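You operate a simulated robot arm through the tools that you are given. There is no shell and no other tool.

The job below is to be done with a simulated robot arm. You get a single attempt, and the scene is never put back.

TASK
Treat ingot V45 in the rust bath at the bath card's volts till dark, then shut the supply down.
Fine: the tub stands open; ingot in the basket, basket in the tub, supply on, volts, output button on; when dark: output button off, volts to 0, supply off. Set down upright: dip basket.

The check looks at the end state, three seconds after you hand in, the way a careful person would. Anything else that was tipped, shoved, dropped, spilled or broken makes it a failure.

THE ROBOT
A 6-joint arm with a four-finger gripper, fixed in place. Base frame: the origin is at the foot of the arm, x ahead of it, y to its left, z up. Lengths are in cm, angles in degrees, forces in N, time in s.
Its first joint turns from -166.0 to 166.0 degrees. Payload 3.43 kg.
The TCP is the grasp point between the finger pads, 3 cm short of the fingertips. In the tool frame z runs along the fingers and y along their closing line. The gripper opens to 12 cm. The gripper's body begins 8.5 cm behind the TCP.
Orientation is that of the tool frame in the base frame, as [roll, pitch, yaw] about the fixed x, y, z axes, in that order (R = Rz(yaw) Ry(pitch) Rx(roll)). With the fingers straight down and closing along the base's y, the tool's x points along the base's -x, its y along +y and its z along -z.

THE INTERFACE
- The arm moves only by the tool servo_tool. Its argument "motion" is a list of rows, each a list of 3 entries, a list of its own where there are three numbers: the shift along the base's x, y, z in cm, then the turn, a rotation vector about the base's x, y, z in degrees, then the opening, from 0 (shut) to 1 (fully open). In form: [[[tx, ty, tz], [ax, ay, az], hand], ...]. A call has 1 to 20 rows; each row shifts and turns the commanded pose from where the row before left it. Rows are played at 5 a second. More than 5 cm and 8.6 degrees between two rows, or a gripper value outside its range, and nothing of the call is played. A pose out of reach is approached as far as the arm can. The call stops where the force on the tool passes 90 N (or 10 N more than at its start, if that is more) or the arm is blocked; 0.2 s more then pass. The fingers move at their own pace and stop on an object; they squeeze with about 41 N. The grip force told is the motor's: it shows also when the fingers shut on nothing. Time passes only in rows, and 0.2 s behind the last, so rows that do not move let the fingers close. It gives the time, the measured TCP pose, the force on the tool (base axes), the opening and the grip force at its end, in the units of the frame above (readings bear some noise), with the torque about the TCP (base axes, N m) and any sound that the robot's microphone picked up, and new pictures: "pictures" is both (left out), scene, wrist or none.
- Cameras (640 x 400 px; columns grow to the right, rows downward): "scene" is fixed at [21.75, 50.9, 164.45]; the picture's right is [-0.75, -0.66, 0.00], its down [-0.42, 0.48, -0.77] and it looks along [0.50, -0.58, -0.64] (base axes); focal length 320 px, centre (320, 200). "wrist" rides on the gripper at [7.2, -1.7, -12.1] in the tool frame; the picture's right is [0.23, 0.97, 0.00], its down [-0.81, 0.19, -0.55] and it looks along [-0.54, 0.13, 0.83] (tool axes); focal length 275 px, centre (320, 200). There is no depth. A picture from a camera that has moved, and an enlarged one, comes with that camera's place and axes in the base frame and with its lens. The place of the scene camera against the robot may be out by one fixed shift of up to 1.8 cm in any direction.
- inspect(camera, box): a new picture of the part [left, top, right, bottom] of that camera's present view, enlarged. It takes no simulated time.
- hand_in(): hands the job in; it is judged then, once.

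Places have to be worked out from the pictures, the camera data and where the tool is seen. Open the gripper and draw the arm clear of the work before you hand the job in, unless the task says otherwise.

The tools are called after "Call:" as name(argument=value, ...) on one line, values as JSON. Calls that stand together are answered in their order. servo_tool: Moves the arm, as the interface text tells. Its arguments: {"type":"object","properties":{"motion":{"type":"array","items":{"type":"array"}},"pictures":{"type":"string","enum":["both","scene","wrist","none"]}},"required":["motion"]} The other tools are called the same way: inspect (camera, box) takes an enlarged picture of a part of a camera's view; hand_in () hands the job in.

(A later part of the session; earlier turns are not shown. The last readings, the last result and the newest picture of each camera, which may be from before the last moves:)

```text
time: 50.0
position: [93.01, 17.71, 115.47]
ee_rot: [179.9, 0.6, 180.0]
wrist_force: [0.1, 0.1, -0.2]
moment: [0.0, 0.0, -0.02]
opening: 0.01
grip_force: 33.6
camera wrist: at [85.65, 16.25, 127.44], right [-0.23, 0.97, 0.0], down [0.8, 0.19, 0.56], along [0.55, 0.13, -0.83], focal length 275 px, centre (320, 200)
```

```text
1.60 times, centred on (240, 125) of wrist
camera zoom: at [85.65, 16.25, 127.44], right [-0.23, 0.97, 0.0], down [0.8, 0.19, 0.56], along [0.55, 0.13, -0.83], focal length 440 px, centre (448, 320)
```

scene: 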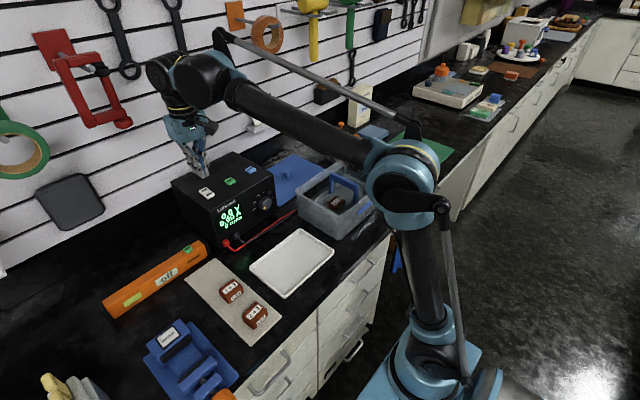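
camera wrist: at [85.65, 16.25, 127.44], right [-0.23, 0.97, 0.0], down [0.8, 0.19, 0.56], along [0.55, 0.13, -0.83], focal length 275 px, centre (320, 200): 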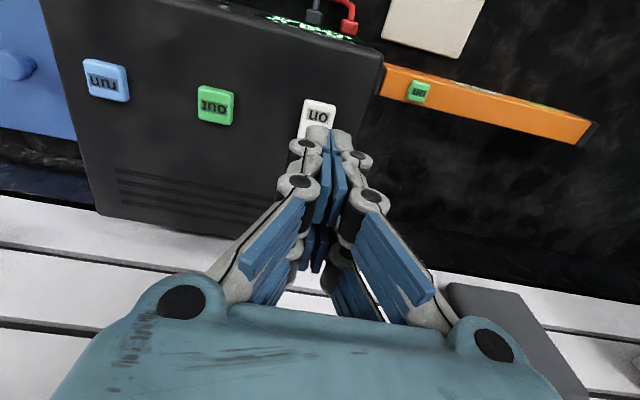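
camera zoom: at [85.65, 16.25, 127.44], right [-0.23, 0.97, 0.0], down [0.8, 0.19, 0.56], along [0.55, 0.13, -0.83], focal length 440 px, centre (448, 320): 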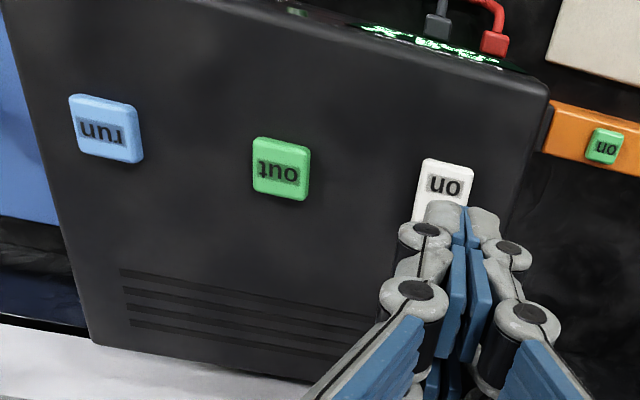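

The display shows 0.0 V / 0.00 A / 0 runs, so the supply is on. The dial's ticks are 40° apart (0 V at about 100° left of top, 3 V at 20° left), knob axis about (y 3.6, z 96.5), face at x≈84.9; so it needs +80° about x. I'll back away and tilt the tool 45° forward to grip the knob.

Call:
servo_tool(motion=[[[-3.6, -1.2, 0], [0, -7.4, 0], 0], [[-3.6, -1.2, 0], [0, -7.4, 0], 0], [[-3.6, -1.2, 0], [0, -7.4, 0], 0], [[-3.6, -1.2, 0], [0, -7.4, 0], 0.2], [[-3.6, -1.2, 0], [0, -7.4, 0], 0.55], [[-3.6, -1.2, 0], [0, -7.4, 0], 0.55], [[0, 0, 0], [0, 0, 0], 0.55], [[0, 0, 0], [0, 0, 0], 0.55]], pictures="both")

Call:
inspect(camera="wrist", box=[200, 60, 440, 210])

```text
time: 51.8
position: [71.11, 10.55, 115.57]
ee_rot: [179.9, 45.1, 179.9]
wrist_force: [-0.6, 0.2, 0.5]
moment: [-0.02, 0.02, -0.01]
opening: 6.57
grip_force: 0.1
camera wrist: at [57.52, 8.94, 118.97], right [-0.16, 0.97, -0.16], down [0.18, 0.19, 0.96], along [0.97, 0.13, -0.21], focal length 275 px, centre (320, 200)
```

scene: 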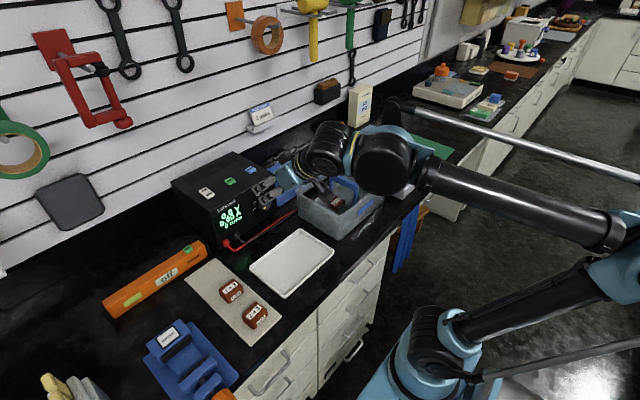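
wrist: 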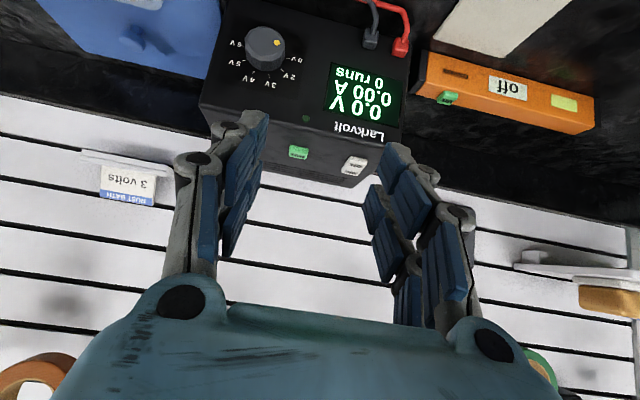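

```text
2.67 times, centred on (320, 135) of wrist
camera zoom: at [57.52, 8.94, 118.97], right [-0.16, 0.97, -0.16], down [0.18, 0.19, 0.96], along [0.97, 0.13, -0.21], focal length 734 px, centre (320, 373)
```

zoom: 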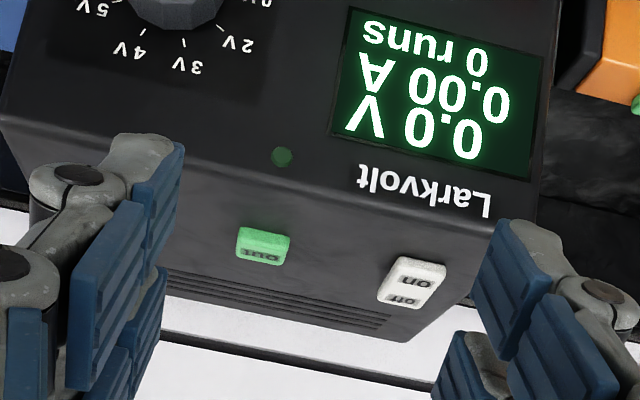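

The 45° tilt is reached and the dial is well in view. I'll zoom on the knob for its exact position.

Call:
inspect(camera="wrist", box=[210, 10, 330, 95])

Call:
inspect(camera="scene", box=[225, 150, 325, 230])

```text
4.71 times, centred on (270, 52) of wrist
camera zoom: at [57.52, 8.94, 118.97], right [-0.16, 0.97, -0.16], down [0.18, 0.19, 0.96], along [0.97, 0.13, -0.21], focal length 1295 px, centre (555, 894)
```

zoom: 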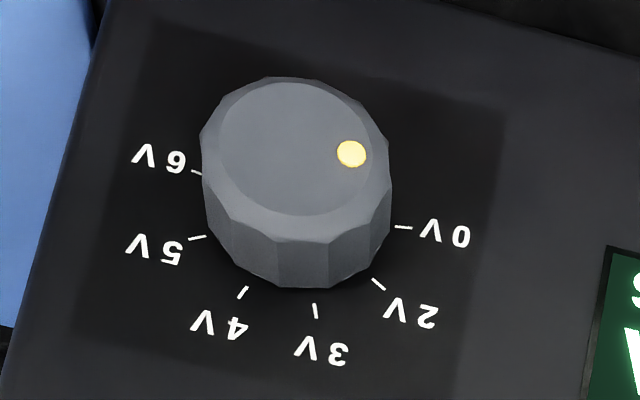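

```text
5.00 times, centred on (275, 190) of scene
camera zoom: at [21.75, 50.9, 164.45], right [-0.75, -0.66, 0.0], down [-0.42, 0.48, -0.77], along [0.5, -0.58, -0.64], focal length 1601 px, centre (545, 250)
```

zoom: 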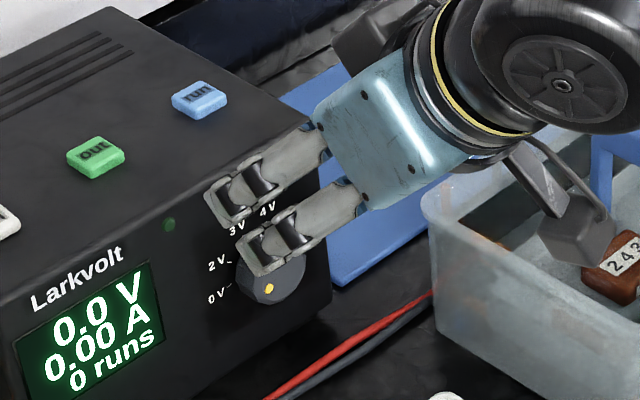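

Refined knob axis: y≈3.55, z≈96.65, front at x≈84.9, radius ≈2.2. Now I'll roll the tool −70° about the base x axis (so the later +80° turn stays clear of the tub) while lowering somewhat.

Call:
servo_tool(motion=[[[0.1, 0.2, -0.8], [-7, 0, 0], 0.55], [[0.1, 0.2, -0.8], [-7, 0, 0], 0.55], [[0.1, 0.2, -0.8], [-7, 0, 0], 0.55], [[0.1, 0.2, -0.8], [-7, 0, 0], 0.55], [[0.1, 0.2, -0.8], [-7, 0, 0], 0.55], [[0.1, 0.2, -0.8], [-7, 0, 0], 0.55], [[0.1, 0.2, -0.8], [-7, 0, 0], 0.55], [[0.1, 0.2, -0.8], [-7, 0, 0], 0.55], [[0.1, 0.2, -0.8], [-7, 0, 0], 0.55], [[0.1, 0.2, -0.8], [-7, 0, 0], 0.55], [[0, 0, 0], [0, 0, 0], 0.55], [[0, 0, 0], [0, 0, 0], 0.55]], pictures="both")

```text
time: 54.4
position: [72.12, 12.55, 107.47]
ee_rot: [-104.5, 14.0, -136.7]
wrist_force: [0.0, 0.7, -0.1]
moment: [0.04, -0.03, 0.02]
opening: 6.58
grip_force: 0.1
camera wrist: at [58.6, 15.26, 110.28], right [-0.16, 0.18, -0.97], down [0.18, 0.97, 0.15], along [0.97, -0.15, -0.19], focal length 275 px, centre (320, 200)
```

scene: 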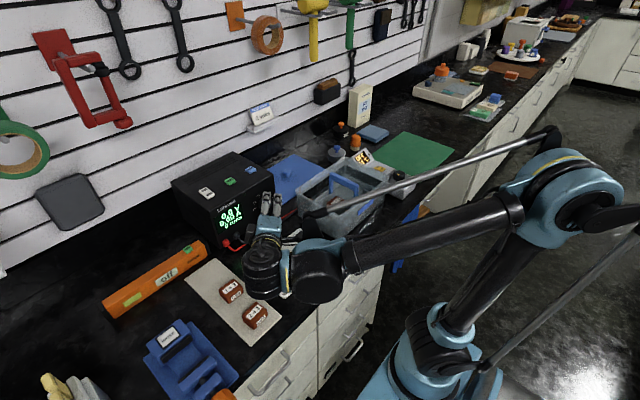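
wrist: 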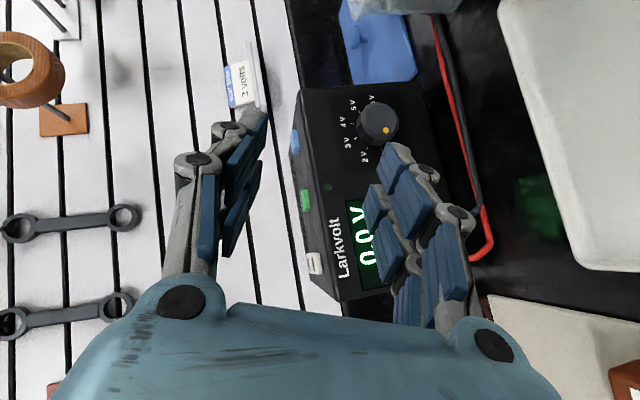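

Orientation is as planned (tool axis ≈ (0.708, −0.663, −0.243)). Moving to the pre-grasp point about 8 cm back from the knob along the tool axis.

Call:
servo_tool(motion=[[[1.55, -0.5, -2.07], [0, 0, 0], 0.55], [[1.55, -0.5, -2.07], [0, 0, 0], 0.55], [[1.55, -0.5, -2.07], [0, 0, 0], 0.55], [[1.55, -0.5, -2.07], [0, 0, 0], 0.55], [[0, 0, 0], [0, 0, 0], 0.55], [[0, 0, 0], [0, 0, 0], 0.55]], pictures="both")

Call:
inspect(camera="scene", box=[200, 150, 360, 310])

Call:
inspect(camera="wrist", box=[220, 60, 440, 220])

```text
time: 55.8
position: [78.59, 10.4, 98.96]
ee_rot: [-104.5, 14.0, -136.7]
wrist_force: [1.1, 0.3, -0.5]
moment: [-0.02, 0.02, -0.03]
opening: 6.61
grip_force: 0.1
camera wrist: at [64.9, 13.25, 101.85], right [-0.16, 0.18, -0.97], down [0.18, 0.97, 0.15], along [0.97, -0.15, -0.19], focal length 275 px, centre (320, 200)
```

scene: 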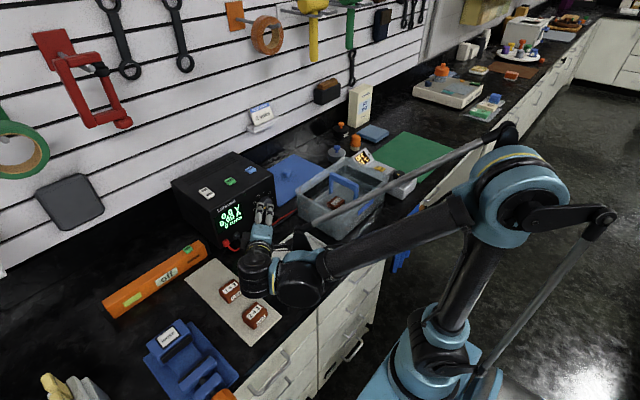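
wrist: 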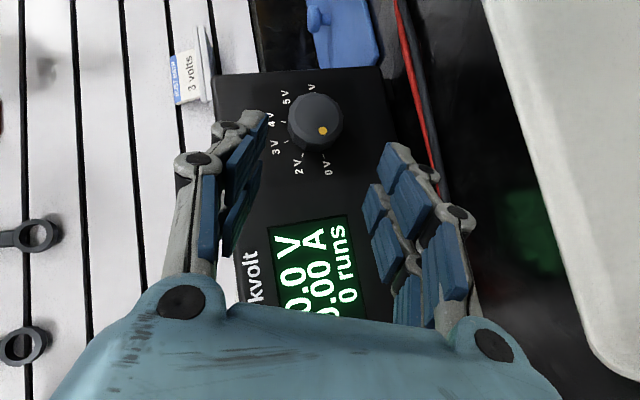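

```text
2.50 times, centred on (280, 230) of scene
camera zoom: at [21.75, 50.9, 164.45], right [-0.75, -0.66, 0.0], down [-0.42, 0.48, -0.77], along [0.5, -0.58, -0.64], focal length 800 px, centre (420, 125)
```

zoom: 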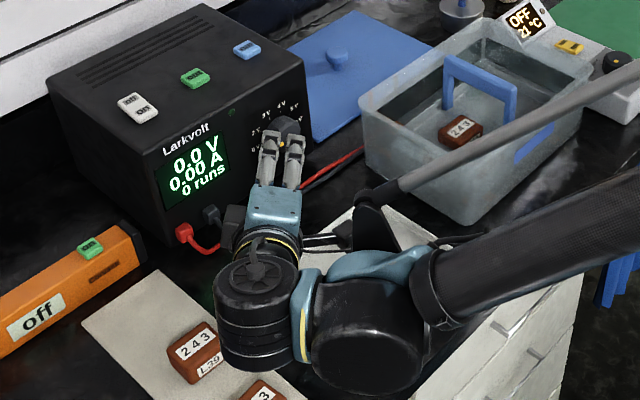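

```text
2.50 times, centred on (330, 140) of wrist
camera zoom: at [64.9, 13.25, 101.85], right [-0.16, 0.18, -0.97], down [0.18, 0.97, 0.15], along [0.97, -0.15, -0.19], focal length 688 px, centre (295, 350)
```

zoom: 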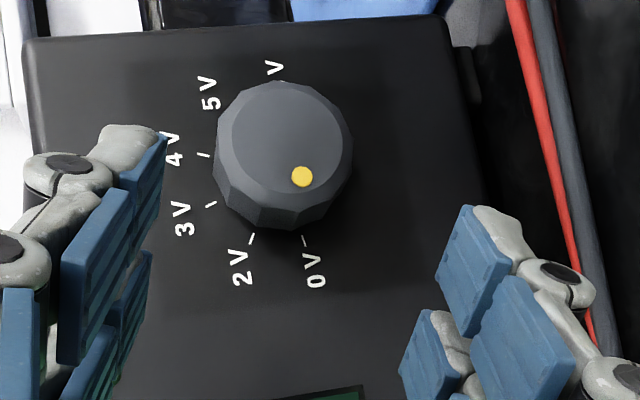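

The closer view gives knob axis y≈3.5, z≈96.85; the TCP needs a small sideways correction of about 0.35 cm. I'll correct and advance 4 cm along the tool axis, then check again.

Call:
servo_tool(motion=[[[0, -0.15, 0.3], [0, 0, 0], 0.55], [[1.4, -1.4, -0.48], [0, 0, 0], 0.55], [[1.4, -1.4, -0.48], [0, 0, 0], 0.55], [[0, 0, 0], [0, 0, 0], 0.55], [[0, 0, 0], [0, 0, 0], 0.55]], pictures="both")

Call:
inspect(camera="scene", box=[220, 170, 340, 270])

Call:
inspect(camera="wrist", box=[220, 60, 440, 220])

```text
time: 57.0
position: [81.28, 7.52, 98.55]
ee_rot: [-104.4, 14.0, -136.7]
wrist_force: [1.0, 0.7, 0.2]
moment: [-0.01, 0.01, 0.01]
opening: 6.62
grip_force: 0.1
camera wrist: at [67.66, 10.26, 101.22], right [-0.16, 0.18, -0.97], down [0.18, 0.97, 0.15], along [0.97, -0.15, -0.19], focal length 275 px, centre (320, 200)
```

scene: 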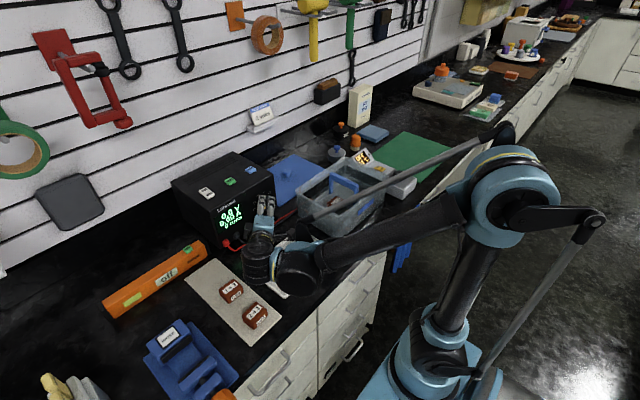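
wrist: 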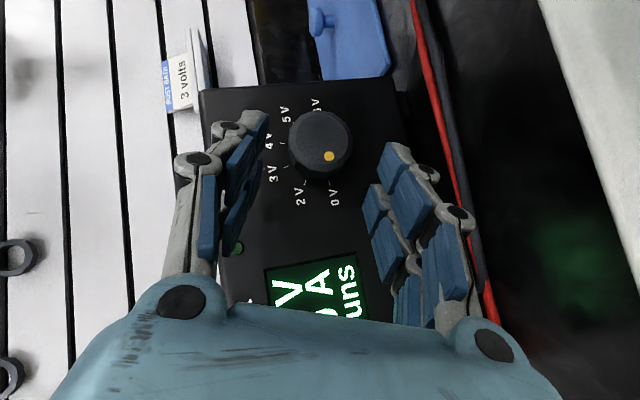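

```text
4.00 times, centred on (280, 220) of scene
camera zoom: at [21.75, 50.9, 164.45], right [-0.75, -0.66, 0.0], down [-0.42, 0.48, -0.77], along [0.5, -0.58, -0.64], focal length 1281 px, centre (480, 120)
```

zoom: 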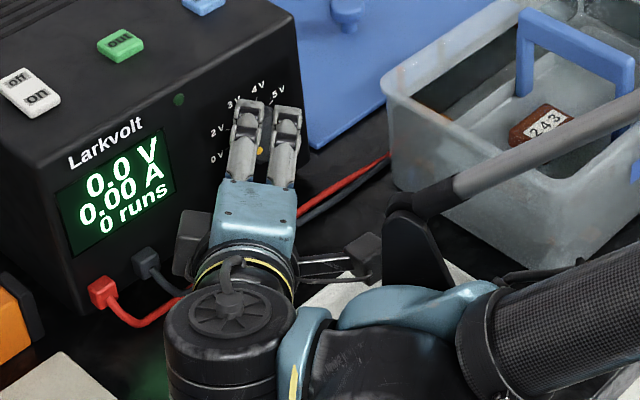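

```text
2.50 times, centred on (330, 140) of wrist
camera zoom: at [67.66, 10.26, 101.22], right [-0.16, 0.18, -0.97], down [0.18, 0.97, 0.15], along [0.97, -0.15, -0.19], focal length 688 px, centre (295, 350)
```

zoom: 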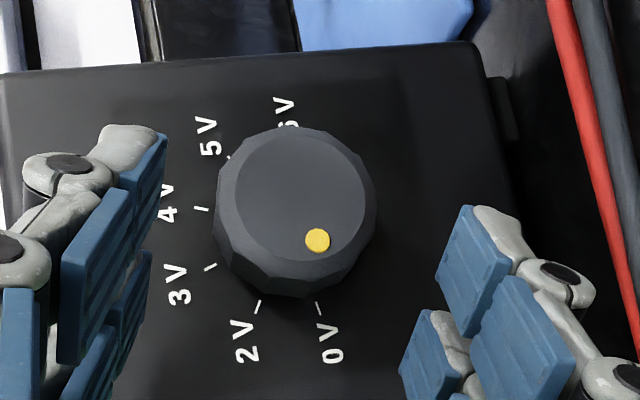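

The knob is now centred between the fingers (axis ≈ (3.47, 96.85)). Advancing the last 3.7 cm so the pads straddle the knob with a small gap to the panel.

Call:
servo_tool(motion=[[[1.0, -0.95, -0.36], [0, 0, 0], 0.55], [[1.0, -0.95, -0.36], [0, 0, 0], 0.55], [[0.6, -0.57, -0.22], [0, 0, 0], 0.55], [[0, 0, 0], [0, 0, 0], 0.55], [[0, 0, 0], [0, 0, 0], 0.55]], pictures="both")

Call:
inspect(camera="scene", box=[220, 170, 340, 270])

Call:
inspect(camera="wrist", box=[220, 80, 440, 240])

```text
time: 58.2
position: [83.55, 4.92, 97.94]
ee_rot: [-104.1, 14.1, -136.9]
wrist_force: [-51.9, 9.9, 4.9]
moment: [-0.19, 0.12, 0.35]
opening: 7.41
grip_force: 15.1
camera wrist: at [69.97, 7.72, 100.6], right [-0.16, 0.18, -0.97], down [0.18, 0.97, 0.15], along [0.97, -0.16, -0.19], focal length 275 px, centre (320, 200)
```

scene: 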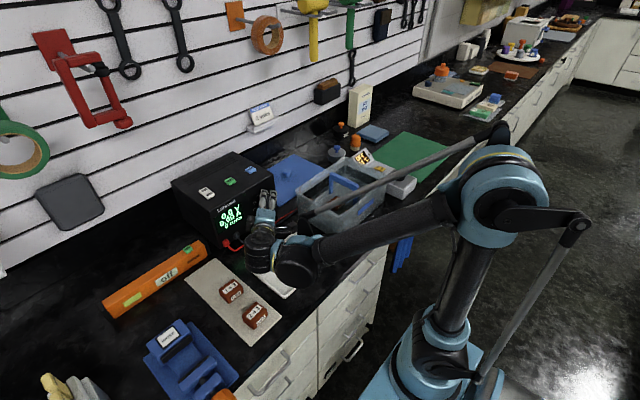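
wrist: 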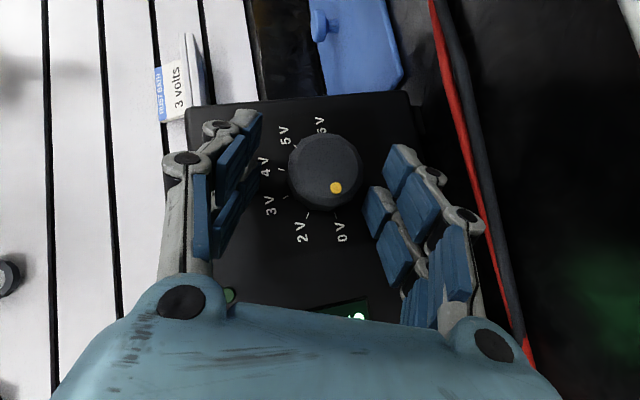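

```text
4.00 times, centred on (280, 220) of scene
camera zoom: at [21.75, 50.9, 164.45], right [-0.75, -0.66, 0.0], down [-0.42, 0.48, -0.77], along [0.5, -0.58, -0.64], focal length 1281 px, centre (480, 120)
```

zoom: 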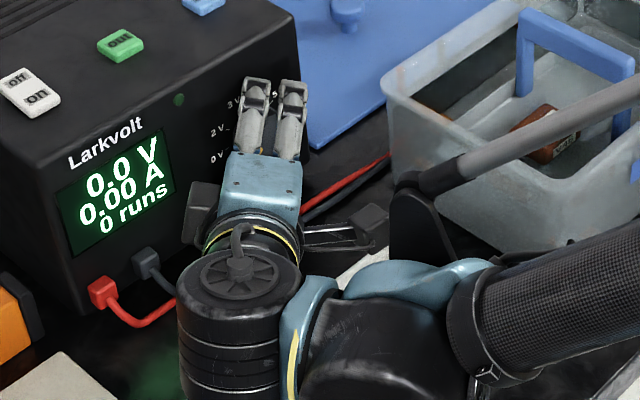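

```text
2.50 times, centred on (330, 160) of wrist
camera zoom: at [69.97, 7.72, 100.6], right [-0.16, 0.18, -0.97], down [0.18, 0.97, 0.15], along [0.97, -0.16, -0.19], focal length 688 px, centre (295, 300)
```

zoom: 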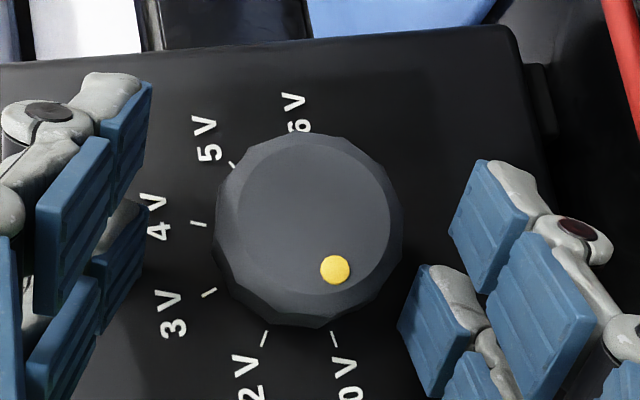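

The tips are pressing the panel (−52 N in x), so I back off immediately by about 0.8 cm along the tool axis; the supply looks unmoved in the scene view.

Call:
servo_tool(motion=[[[-0.55, 0.45, 0.1], [0, 0, 0], 0.55], [[0, 0, 0], [0, 0, 0], 0.55], [[0, 0, 0], [0, 0, 0], 0.55]], pictures="wrist")

Call:
inspect(camera="scene", box=[160, 140, 320, 270])

Call:
inspect(camera="wrist", box=[220, 80, 440, 240])

```text
time: 59.0
position: [83.33, 5.63, 97.72]
ee_rot: [-104.5, 14.1, -136.6]
wrist_force: [-12.9, -7.4, -2.6]
moment: [0.07, -0.02, -0.26]
opening: 6.62
grip_force: 0.5
camera wrist: at [69.77, 8.42, 100.45], right [-0.16, 0.18, -0.97], down [0.18, 0.97, 0.15], along [0.97, -0.15, -0.19], focal length 275 px, centre (320, 200)
```

wrist: 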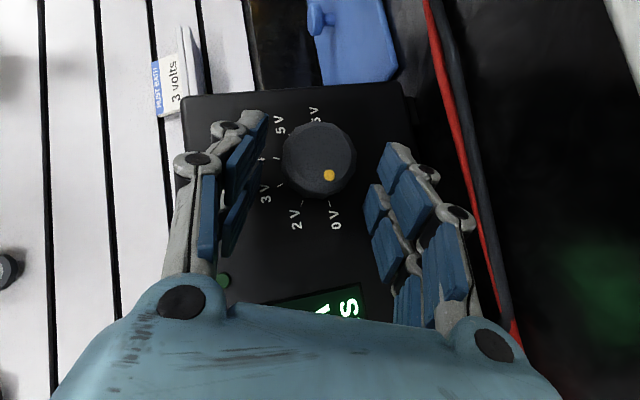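

```text
3.08 times, centred on (240, 205) of scene
camera zoom: at [21.75, 50.9, 164.45], right [-0.75, -0.66, 0.0], down [-0.42, 0.48, -0.77], along [0.5, -0.58, -0.64], focal length 985 px, centre (566, 185)
```

zoom: 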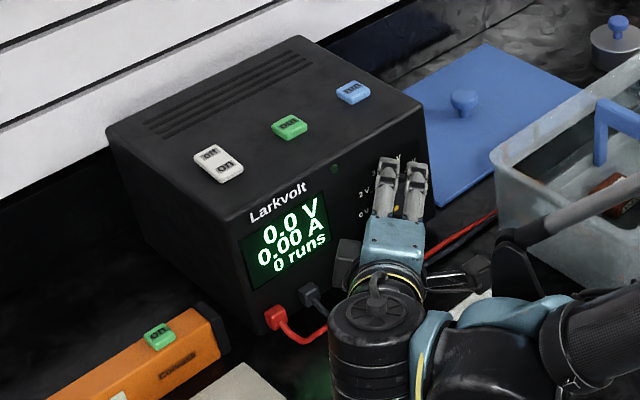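

```text
2.50 times, centred on (330, 160) of wrist
camera zoom: at [69.77, 8.42, 100.45], right [-0.16, 0.18, -0.97], down [0.18, 0.97, 0.15], along [0.97, -0.15, -0.19], focal length 688 px, centre (295, 300)
```

zoom: 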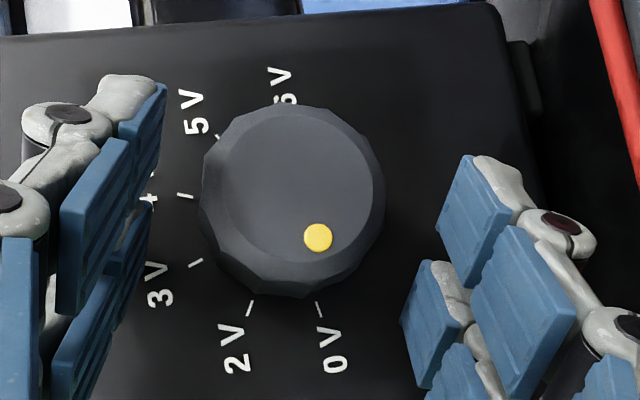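

Contact remains (−13 N): each finger is two-pronged and wider than assumed, so the near prong meets the panel. I'll retreat slightly in x and shift about 1.2 cm sideways across the knob axis so the near prong straddles the knob.

Call:
servo_tool(motion=[[[-0.3, 0, 0], [0, 0, 0], 0.55], [[0, -0.6, -0.2], [0, 0, 0], 0.55], [[0, -0.55, -0.2], [0, 0, 0], 0.55], [[0, 0, 0], [0, 0, 0], 0.55], [[0, 0, 0], [0, 0, 0], 0.55]], pictures="wrist")

Call:
inspect(camera="scene", box=[220, 160, 340, 260])

Call:
inspect(camera="wrist", box=[220, 80, 440, 240])

```text
time: 60.2
position: [83.1, 4.29, 97.22]
ee_rot: [-104.4, 14.0, -136.7]
wrist_force: [-0.7, -0.8, -0.7]
moment: [-0.03, -0.04, -0.02]
opening: 6.59
grip_force: 0.0
camera wrist: at [69.41, 7.1, 99.97], right [-0.16, 0.18, -0.97], down [0.18, 0.97, 0.15], along [0.97, -0.15, -0.19], focal length 275 px, centre (320, 200)
```

wrist: 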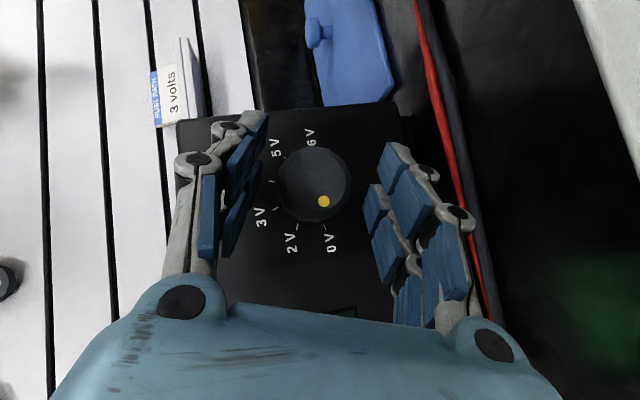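

```text
4.00 times, centred on (280, 210) of scene
camera zoom: at [21.75, 50.9, 164.45], right [-0.75, -0.66, 0.0], down [-0.42, 0.48, -0.77], along [0.5, -0.58, -0.64], focal length 1281 px, centre (480, 160)
```

zoom: 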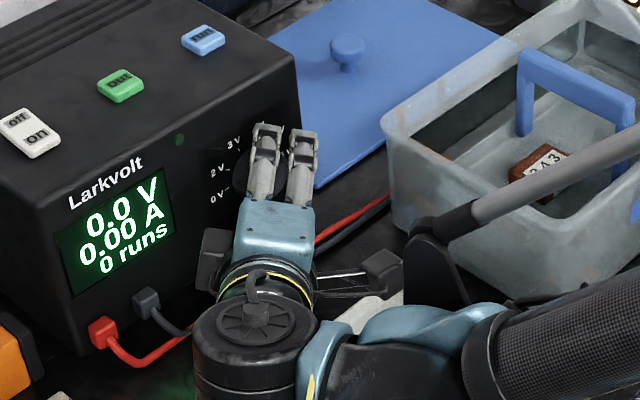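

```text
2.50 times, centred on (330, 160) of wrist
camera zoom: at [69.41, 7.1, 99.97], right [-0.16, 0.18, -0.97], down [0.18, 0.97, 0.15], along [0.97, -0.15, -0.19], focal length 688 px, centre (295, 300)
```

zoom: 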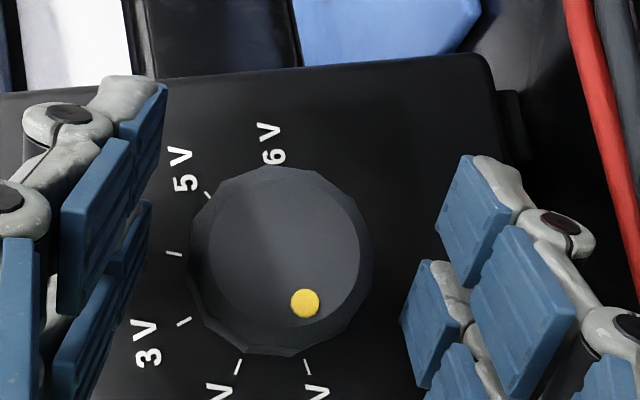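

Free of contact, and the knob is centred between the pads. Closing the fingers on the knob.

Call:
servo_tool(motion=[[[0, 0, 0], [0, 0, 0], 0.45], [[0, 0, 0], [0, 0, 0], 0.35], [[0, 0, 0], [0, 0, 0], 0.25], [[0, 0, 0], [0, 0, 0], 0.2], [[0, 0, 0], [0, 0, 0], 0.2]], pictures="wrist")

Call:
inspect(camera="wrist", box=[220, 80, 440, 240])

Call:
inspect(camera="scene", box=[220, 160, 340, 260])

```text
time: 61.4
position: [83.01, 4.23, 97.35]
ee_rot: [-104.4, 14.0, -136.7]
wrist_force: [8.8, -12.6, 24.1]
moment: [-0.21, -0.46, -0.19]
opening: 4.26
grip_force: 45.4
camera wrist: at [69.4, 7.08, 100.04], right [-0.16, 0.18, -0.97], down [0.18, 0.97, 0.15], along [0.97, -0.15, -0.19], focal length 275 px, centre (320, 200)
```

wrist: 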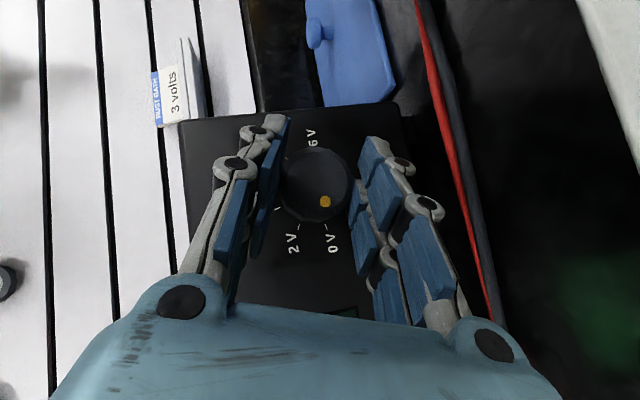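

```text
2.50 times, centred on (330, 160) of wrist
camera zoom: at [69.4, 7.08, 100.04], right [-0.16, 0.18, -0.97], down [0.18, 0.97, 0.15], along [0.97, -0.15, -0.19], focal length 688 px, centre (295, 300)
```

zoom: 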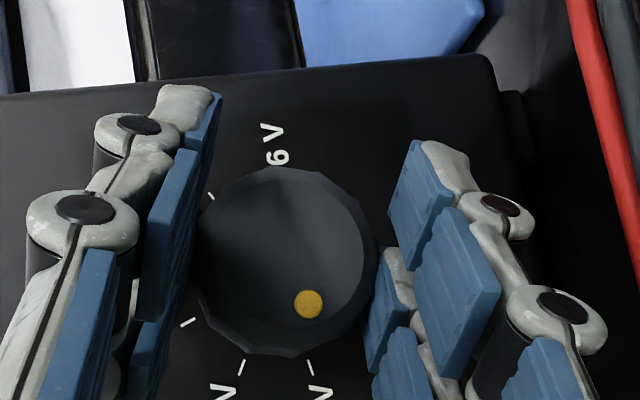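

```text
4.00 times, centred on (280, 210) of scene
camera zoom: at [21.75, 50.9, 164.45], right [-0.75, -0.66, 0.0], down [-0.42, 0.48, -0.77], along [0.5, -0.58, -0.64], focal length 1281 px, centre (480, 160)
```

zoom: 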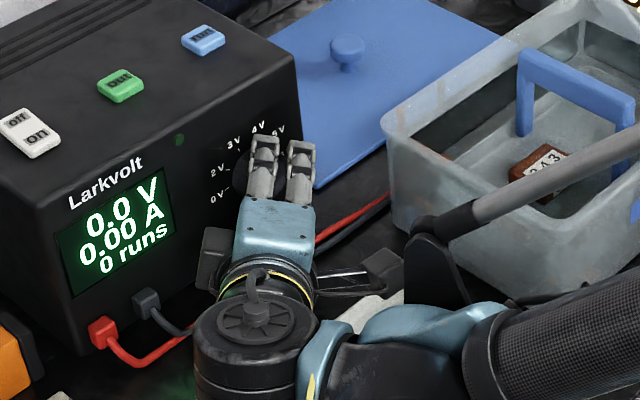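

The knob is gripped (4.26 cm) with a slight off-centre side force of ~27 N. I'll relieve that by ~0.12 cm and turn the first 16° about the knob axis, checking forces.

Call:
servo_tool(motion=[[[0, -0.04, 0.11], [0, 0, 0], 0.2], [[0, -0.055, 0.124], [8, 0, 0], 0.2], [[0, -0.072, 0.115], [8, 0, 0], 0.2], [[0, 0, 0], [0, 0, 0], 0.2]], pictures="wrist")

Call:
inspect(camera="wrist", box=[220, 80, 440, 240])

```text
time: 62.4
position: [83.0, 4.15, 97.51]
ee_rot: [-117.4, 24.6, -141.0]
wrist_force: [9.1, -7.9, -7.5]
moment: [-0.01, 0.6, 0.59]
opening: 4.28
grip_force: 44.8
camera wrist: at [69.4, 6.08, 100.93], right [-0.16, 0.44, -0.88], down [0.18, 0.89, 0.41], along [0.97, -0.09, -0.23], focal length 275 px, centre (320, 200)
```

wrist: 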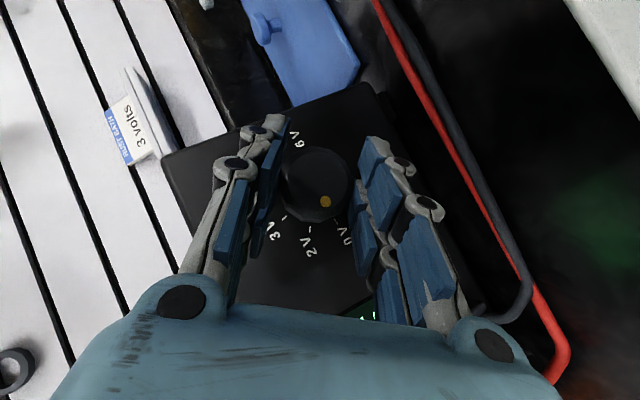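

```text
2.50 times, centred on (330, 160) of wrist
camera zoom: at [69.4, 6.08, 100.93], right [-0.16, 0.44, -0.88], down [0.18, 0.89, 0.41], along [0.97, -0.09, -0.23], focal length 688 px, centre (295, 300)
```

zoom: 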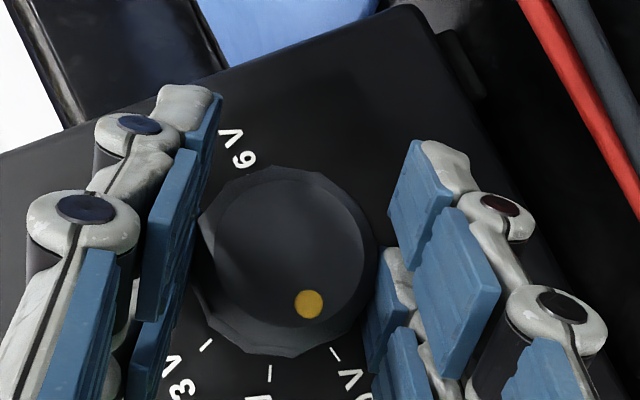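

The knob turns with the hand (the dot stays fixed in the wrist view while the scale moves), with low forces. Continuing another 32°.

Call:
servo_tool(motion=[[[0, -0.087, 0.104], [8, 0, 0], 0.2], [[0, -0.101, 0.091], [8, 0, 0], 0.2], [[0, -0.112, 0.076], [8, 0, 0], 0.2], [[0, -0.122, 0.059], [8, 0, 0], 0.2], [[0, 0, 0], [0, 0, 0], 0.2]], pictures="both")

Call:
inspect(camera="wrist", box=[220, 80, 440, 240])

Call:
inspect(camera="scene", box=[220, 140, 340, 260])

```text
time: 63.6
position: [83.01, 3.86, 97.84]
ee_rot: [-150.4, 41.0, -159.6]
wrist_force: [-8.6, 6.3, -27.5]
moment: [0.1, 0.98, 0.43]
opening: 4.28
grip_force: 44.8
camera wrist: at [69.4, 3.65, 101.68], right [-0.16, 0.84, -0.51], down [0.18, 0.54, 0.82], along [0.97, 0.04, -0.24], focal length 275 px, centre (320, 200)
```

scene: 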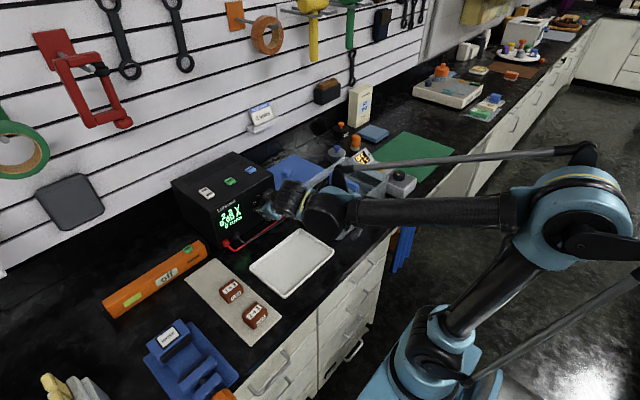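
wrist: 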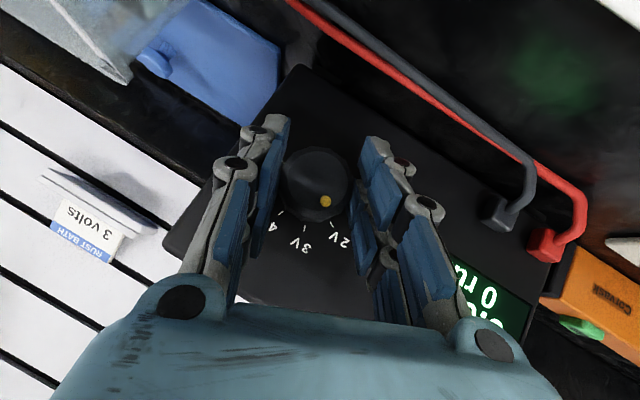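

```text
2.50 times, centred on (330, 160) of wrist
camera zoom: at [69.4, 3.65, 101.68], right [-0.16, 0.84, -0.51], down [0.18, 0.54, 0.82], along [0.97, 0.04, -0.24], focal length 688 px, centre (295, 300)
```

zoom: 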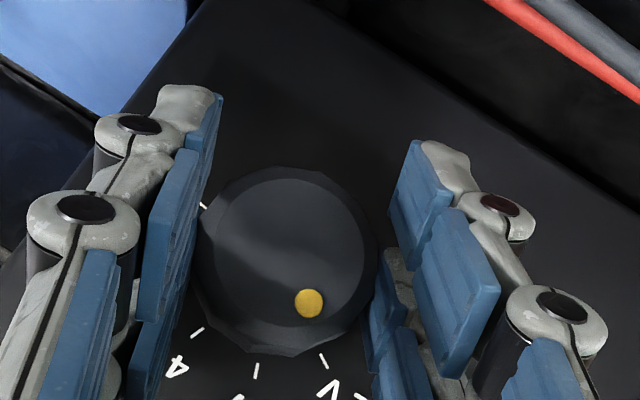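

```text
3.33 times, centred on (280, 200) of scene
camera zoom: at [21.75, 50.9, 164.45], right [-0.75, -0.66, 0.0], down [-0.42, 0.48, -0.77], along [0.5, -0.58, -0.64], focal length 1067 px, centre (453, 200)
```

zoom: 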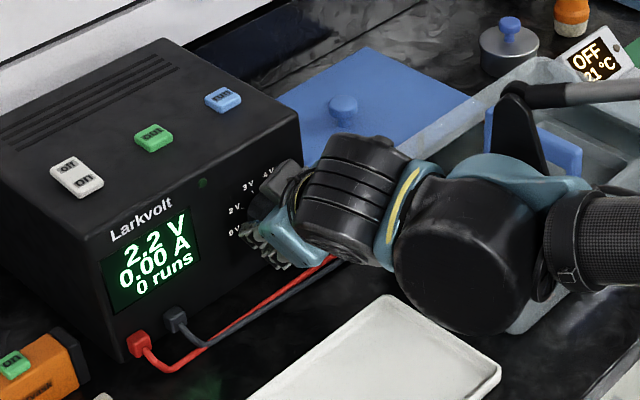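

The display reads 2.2 V after 48°, so the dial is continuous (40° per step) and turning properly. I'll continue 24° with a slight downward correction, then trim to 3.0 V.

Call:
servo_tool(motion=[[[0, -0.12, -0.04], [8, 0, 0], 0.2], [[0, -0.13, 0.0], [8, 0, 0], 0.2], [[0, -0.13, -0.01], [8, 0, 0], 0.2], [[0, 0, 0], [0, 0, 0], 0.2], [[0, 0, 0], [0, 0, 0], 0.2]], pictures="both")

Call:
inspect(camera="scene", box=[200, 140, 360, 260])

Call:
inspect(camera="wrist", box=[220, 80, 440, 240])

```text
time: 64.8
position: [83.1, 3.51, 97.81]
ee_rot: [177.2, 45.1, 177.9]
wrist_force: [-2.1, 13.2, 4.0]
moment: [0.15, -0.3, 0.83]
opening: 4.28
grip_force: 45.2
camera wrist: at [69.39, 1.75, 101.28], right [-0.16, 0.98, -0.13], down [0.18, 0.16, 0.97], along [0.97, 0.13, -0.2], focal length 275 px, centre (320, 200)
```

scene: 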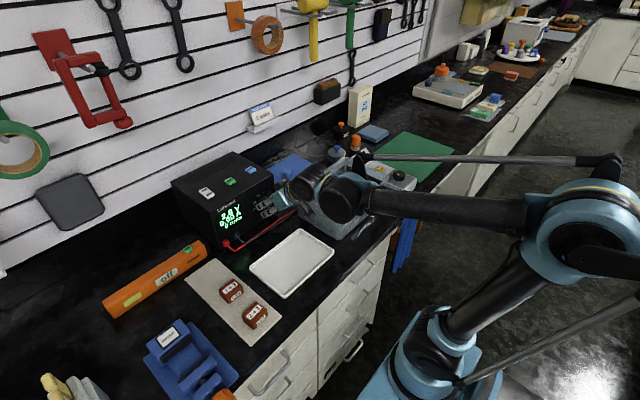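
wrist: 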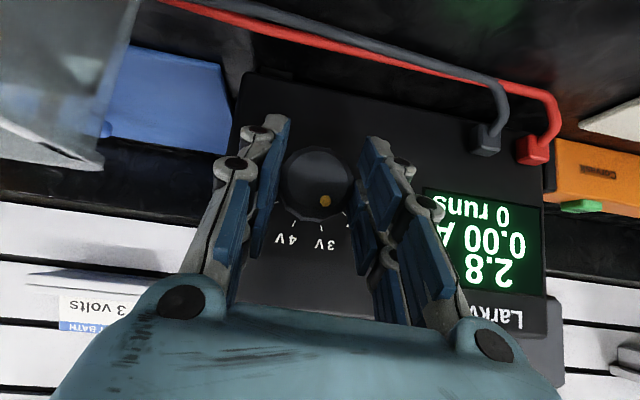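

```text
3.33 times, centred on (280, 200) of scene
camera zoom: at [21.75, 50.9, 164.45], right [-0.75, -0.66, 0.0], down [-0.42, 0.48, -0.77], along [0.5, -0.58, -0.64], focal length 1067 px, centre (453, 200)
```

zoom: 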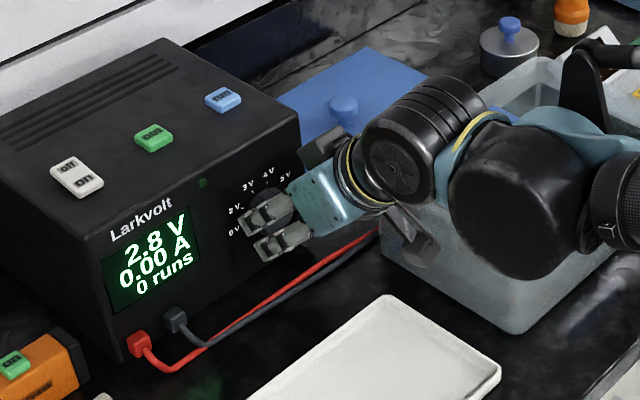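

```text
2.50 times, centred on (330, 160) of wrist
camera zoom: at [69.39, 1.75, 101.28], right [-0.16, 0.98, -0.13], down [0.18, 0.16, 0.97], along [0.97, 0.13, -0.2], focal length 688 px, centre (295, 300)
```

zoom: 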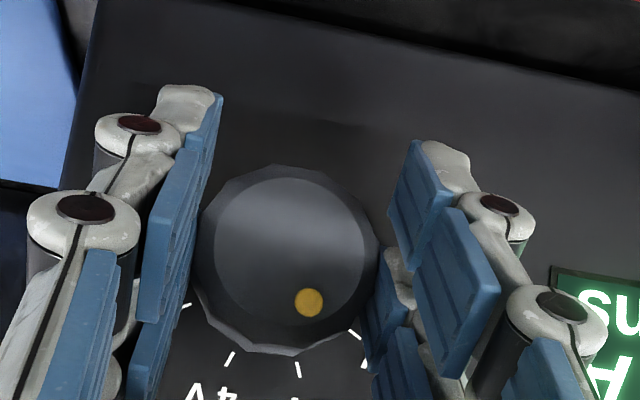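

The display reads 2.8 V at 72°. Turning the final 8°.

Call:
servo_tool(motion=[[[0, -0.065, -0.005], [4, 0, 0], 0.2], [[0, -0.065, -0.01], [4, 0, 0], 0.2], [[0, 0, 0], [0, 0, 0], 0.2], [[0, 0, 0], [0, 0, 0], 0.2]], pictures="none")

Call:
inspect(camera="scene", box=[200, 160, 300, 250])

Call:
inspect(camera="wrist", box=[220, 80, 500, 260])

```text
time: 65.8
position: [82.93, 3.34, 97.86]
ee_rot: [166.0, 44.2, 170.0]
wrist_force: [10.6, 13.5, 20.9]
moment: [0.17, -0.83, 0.75]
opening: 4.24
grip_force: 45.3
```

```text
4.44 times, centred on (250, 205) of scene
camera zoom: at [21.75, 50.9, 164.45], right [-0.75, -0.66, 0.0], down [-0.42, 0.48, -0.77], along [0.5, -0.58, -0.64], focal length 1423 px, centre (631, 178)
```

zoom: 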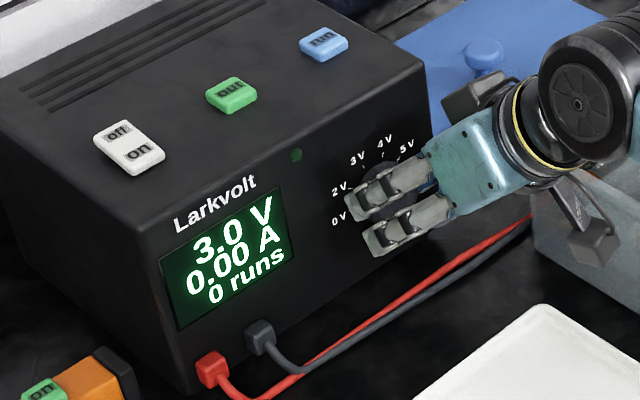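

```text
2.22 times, centred on (360, 170) of wrist
camera zoom: at [69.39, 1.18, 100.98], right [-0.16, 0.99, 0.01], down [0.18, 0.02, 0.98], along [0.97, 0.16, -0.18], focal length 612 px, centre (231, 267)
```

zoom: 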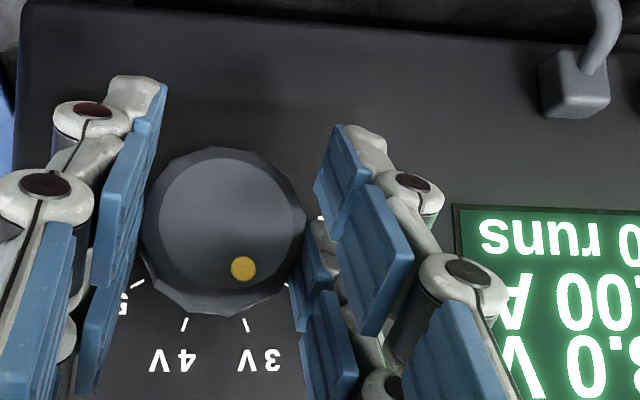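

The display shows 3.0 V. I'll relax the side load slightly and open the fingers to release the knob.

Call:
servo_tool(motion=[[[0.03, 0.05, 0.07], [0, 0, 0], 0.2], [[0, 0, 0], [0, 0, 0], 0.4], [[0, 0, 0], [0, 0, 0], 0.55], [[0, 0, 0], [0, 0, 0], 0.55]], pictures="none")

Call:
inspect(camera="scene", box=[200, 160, 300, 250])

Call:
inspect(camera="wrist", box=[220, 80, 500, 260])

```text
time: 66.8
position: [83.04, 3.37, 97.92]
ee_rot: [166.0, 44.2, 170.1]
wrist_force: [0.1, -0.4, 0.2]
moment: [0.01, 0.0, 0.01]
opening: 6.57
grip_force: 0.2
```

```text
4.44 times, centred on (250, 205) of scene
camera zoom: at [21.75, 50.9, 164.45], right [-0.75, -0.66, 0.0], down [-0.42, 0.48, -0.77], along [0.5, -0.58, -0.64], focal length 1423 px, centre (631, 178)
```

zoom: 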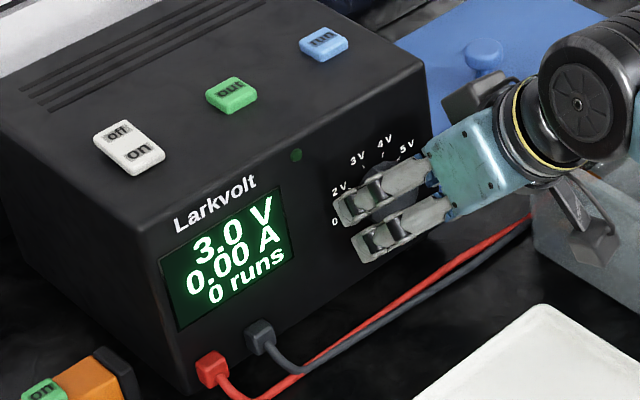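

```text
2.22 times, centred on (360, 170) of wrist
camera zoom: at [69.39, 1.15, 100.97], right [-0.16, 0.99, 0.01], down [0.18, 0.02, 0.98], along [0.97, 0.16, -0.18], focal length 612 px, centre (231, 267)
```

zoom: 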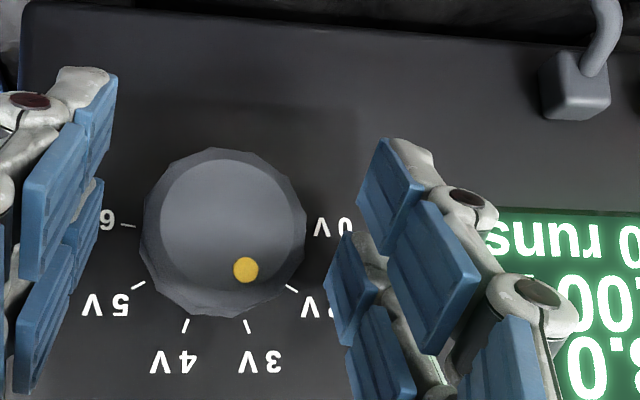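

3.0 V holds after release. Now I'll retreat from the knob, return the tool to vertical, close the hand and move above the output button at about (93.4, 9.65).

Call:
servo_tool(motion=[[[-2.2, -0.4, 2.1], [0, 0, 0], 0.55], [[-2.2, -0.4, 2.1], [0, 0, 0], 0.55], [[-1.2, 0.4, 2.5], [-5, 0, 0], 0.55], [[0, 0.5, 3.5], [-5, 0, 0], 0.55], [[0, 0.7, 3.5], [0, 7.4, 0], 0.55], [[1.5, 1, 1.5], [0, 7.4, 0], 0.3], [[3, 1, 0], [0, 7.4, 0], 0], [[3, 1, 0], [0, 7.4, 0], 0], [[3, 1, 0], [0, 7.4, 0], 0], [[3, 1, 0], [0, 7.4, 0], 0], [[2.4, 0.45, 0], [0, 0, 0], 0], [[0, 0, 0], [0, 0, 0], 0], [[0, 0, 0], [0, 0, 0], 0]], pictures="both")

Call:
inspect(camera="scene", box=[170, 130, 310, 250])

Call:
inspect(camera="wrist", box=[200, 60, 440, 220])

```text
time: 69.6
position: [93.48, 9.48, 113.24]
ee_rot: [-179.9, 0.6, 179.9]
wrist_force: [0.8, -0.2, 0.8]
moment: [0.02, -0.01, -0.05]
opening: 0.01
grip_force: 33.8
camera wrist: at [86.23, 7.95, 125.09], right [-0.23, 0.97, 0.0], down [0.81, 0.19, 0.56], along [0.55, 0.13, -0.83], focal length 275 px, centre (320, 200)
```

scene: 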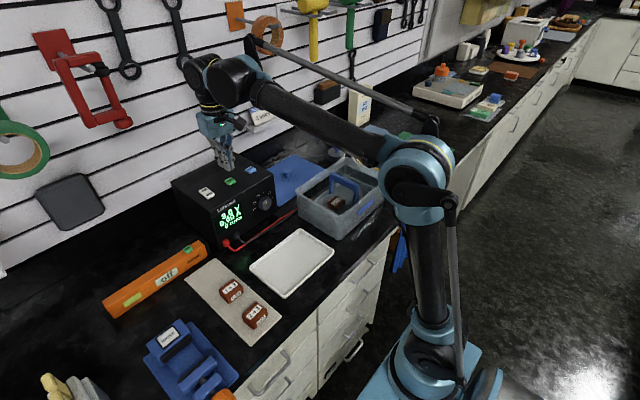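
wrist: 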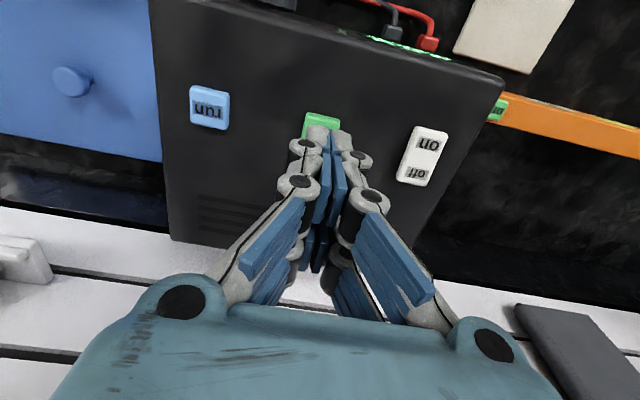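

```text
3.33 times, centred on (240, 190) of scene
camera zoom: at [21.75, 50.9, 164.45], right [-0.75, -0.66, 0.0], down [-0.42, 0.48, -0.77], along [0.5, -0.58, -0.64], focal length 1067 px, centre (587, 233)
```

zoom: 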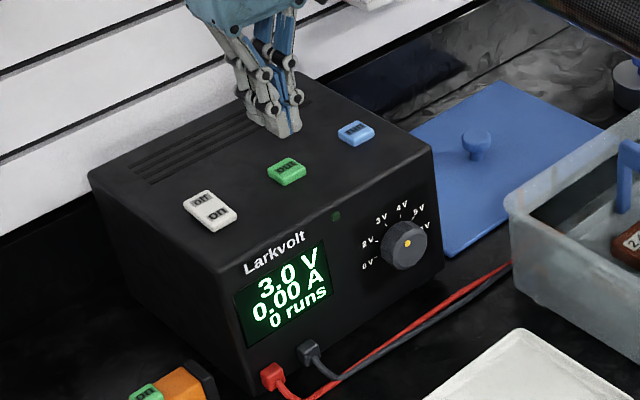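

```text
2.50 times, centred on (320, 140) of wrist
camera zoom: at [86.23, 7.95, 125.09], right [-0.23, 0.97, 0.0], down [0.81, 0.19, 0.56], along [0.55, 0.13, -0.83], focal length 688 px, centre (320, 350)
```

zoom: 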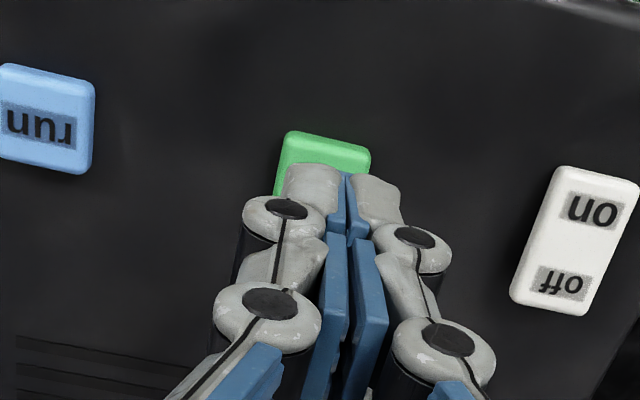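

The hand is above the green output button, display 3.0 V. Descending to just above it, then pressing in small steps.

Call:
servo_tool(motion=[[[-0.2, 0, -2], [0, 0, 0], 0], [[0, 0, -1.5], [0, 0, 0], 0], [[0, 0, -0.7], [0, 0, 0], 0], [[0, 0, -0.2], [0, 0, 0], 0], [[0, 0, 0], [0, 0, 0], 0]], pictures="none")

```text
time: 70.8
position: [93.09, 9.56, 108.67]
ee_rot: [180.0, 0.6, 179.9]
wrist_force: [0.4, -0.3, 0.0]
moment: [0.01, -0.02, 0.02]
opening: 0.0
grip_force: 33.0
```

Call:
servo_tool(motion=[[[0, 0, -0.15], [0, 0, 0], 0], [[0, 0, -0.15], [0, 0, 0], 0], [[0, 0, 0], [0, 0, 0], 0]], pictures="none")

Call:
inspect(camera="scene", box=[190, 150, 290, 250])

```text
time: 71.6
position: [93.06, 9.54, 108.21]
ee_rot: [180.0, 0.6, 179.9]
wrist_force: [-0.4, 0.1, 0.8]
moment: [-0.05, 0.0, 0.02]
opening: 0.61
grip_force: 33.2
heard: click
```

```text
4.00 times, centred on (240, 200) of scene
camera zoom: at [21.75, 50.9, 164.45], right [-0.75, -0.66, 0.0], down [-0.42, 0.48, -0.77], along [0.5, -0.58, -0.64], focal length 1281 px, centre (640, 200)
```

zoom: 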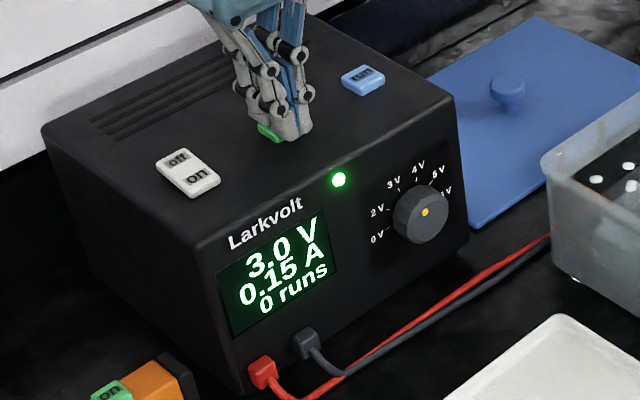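

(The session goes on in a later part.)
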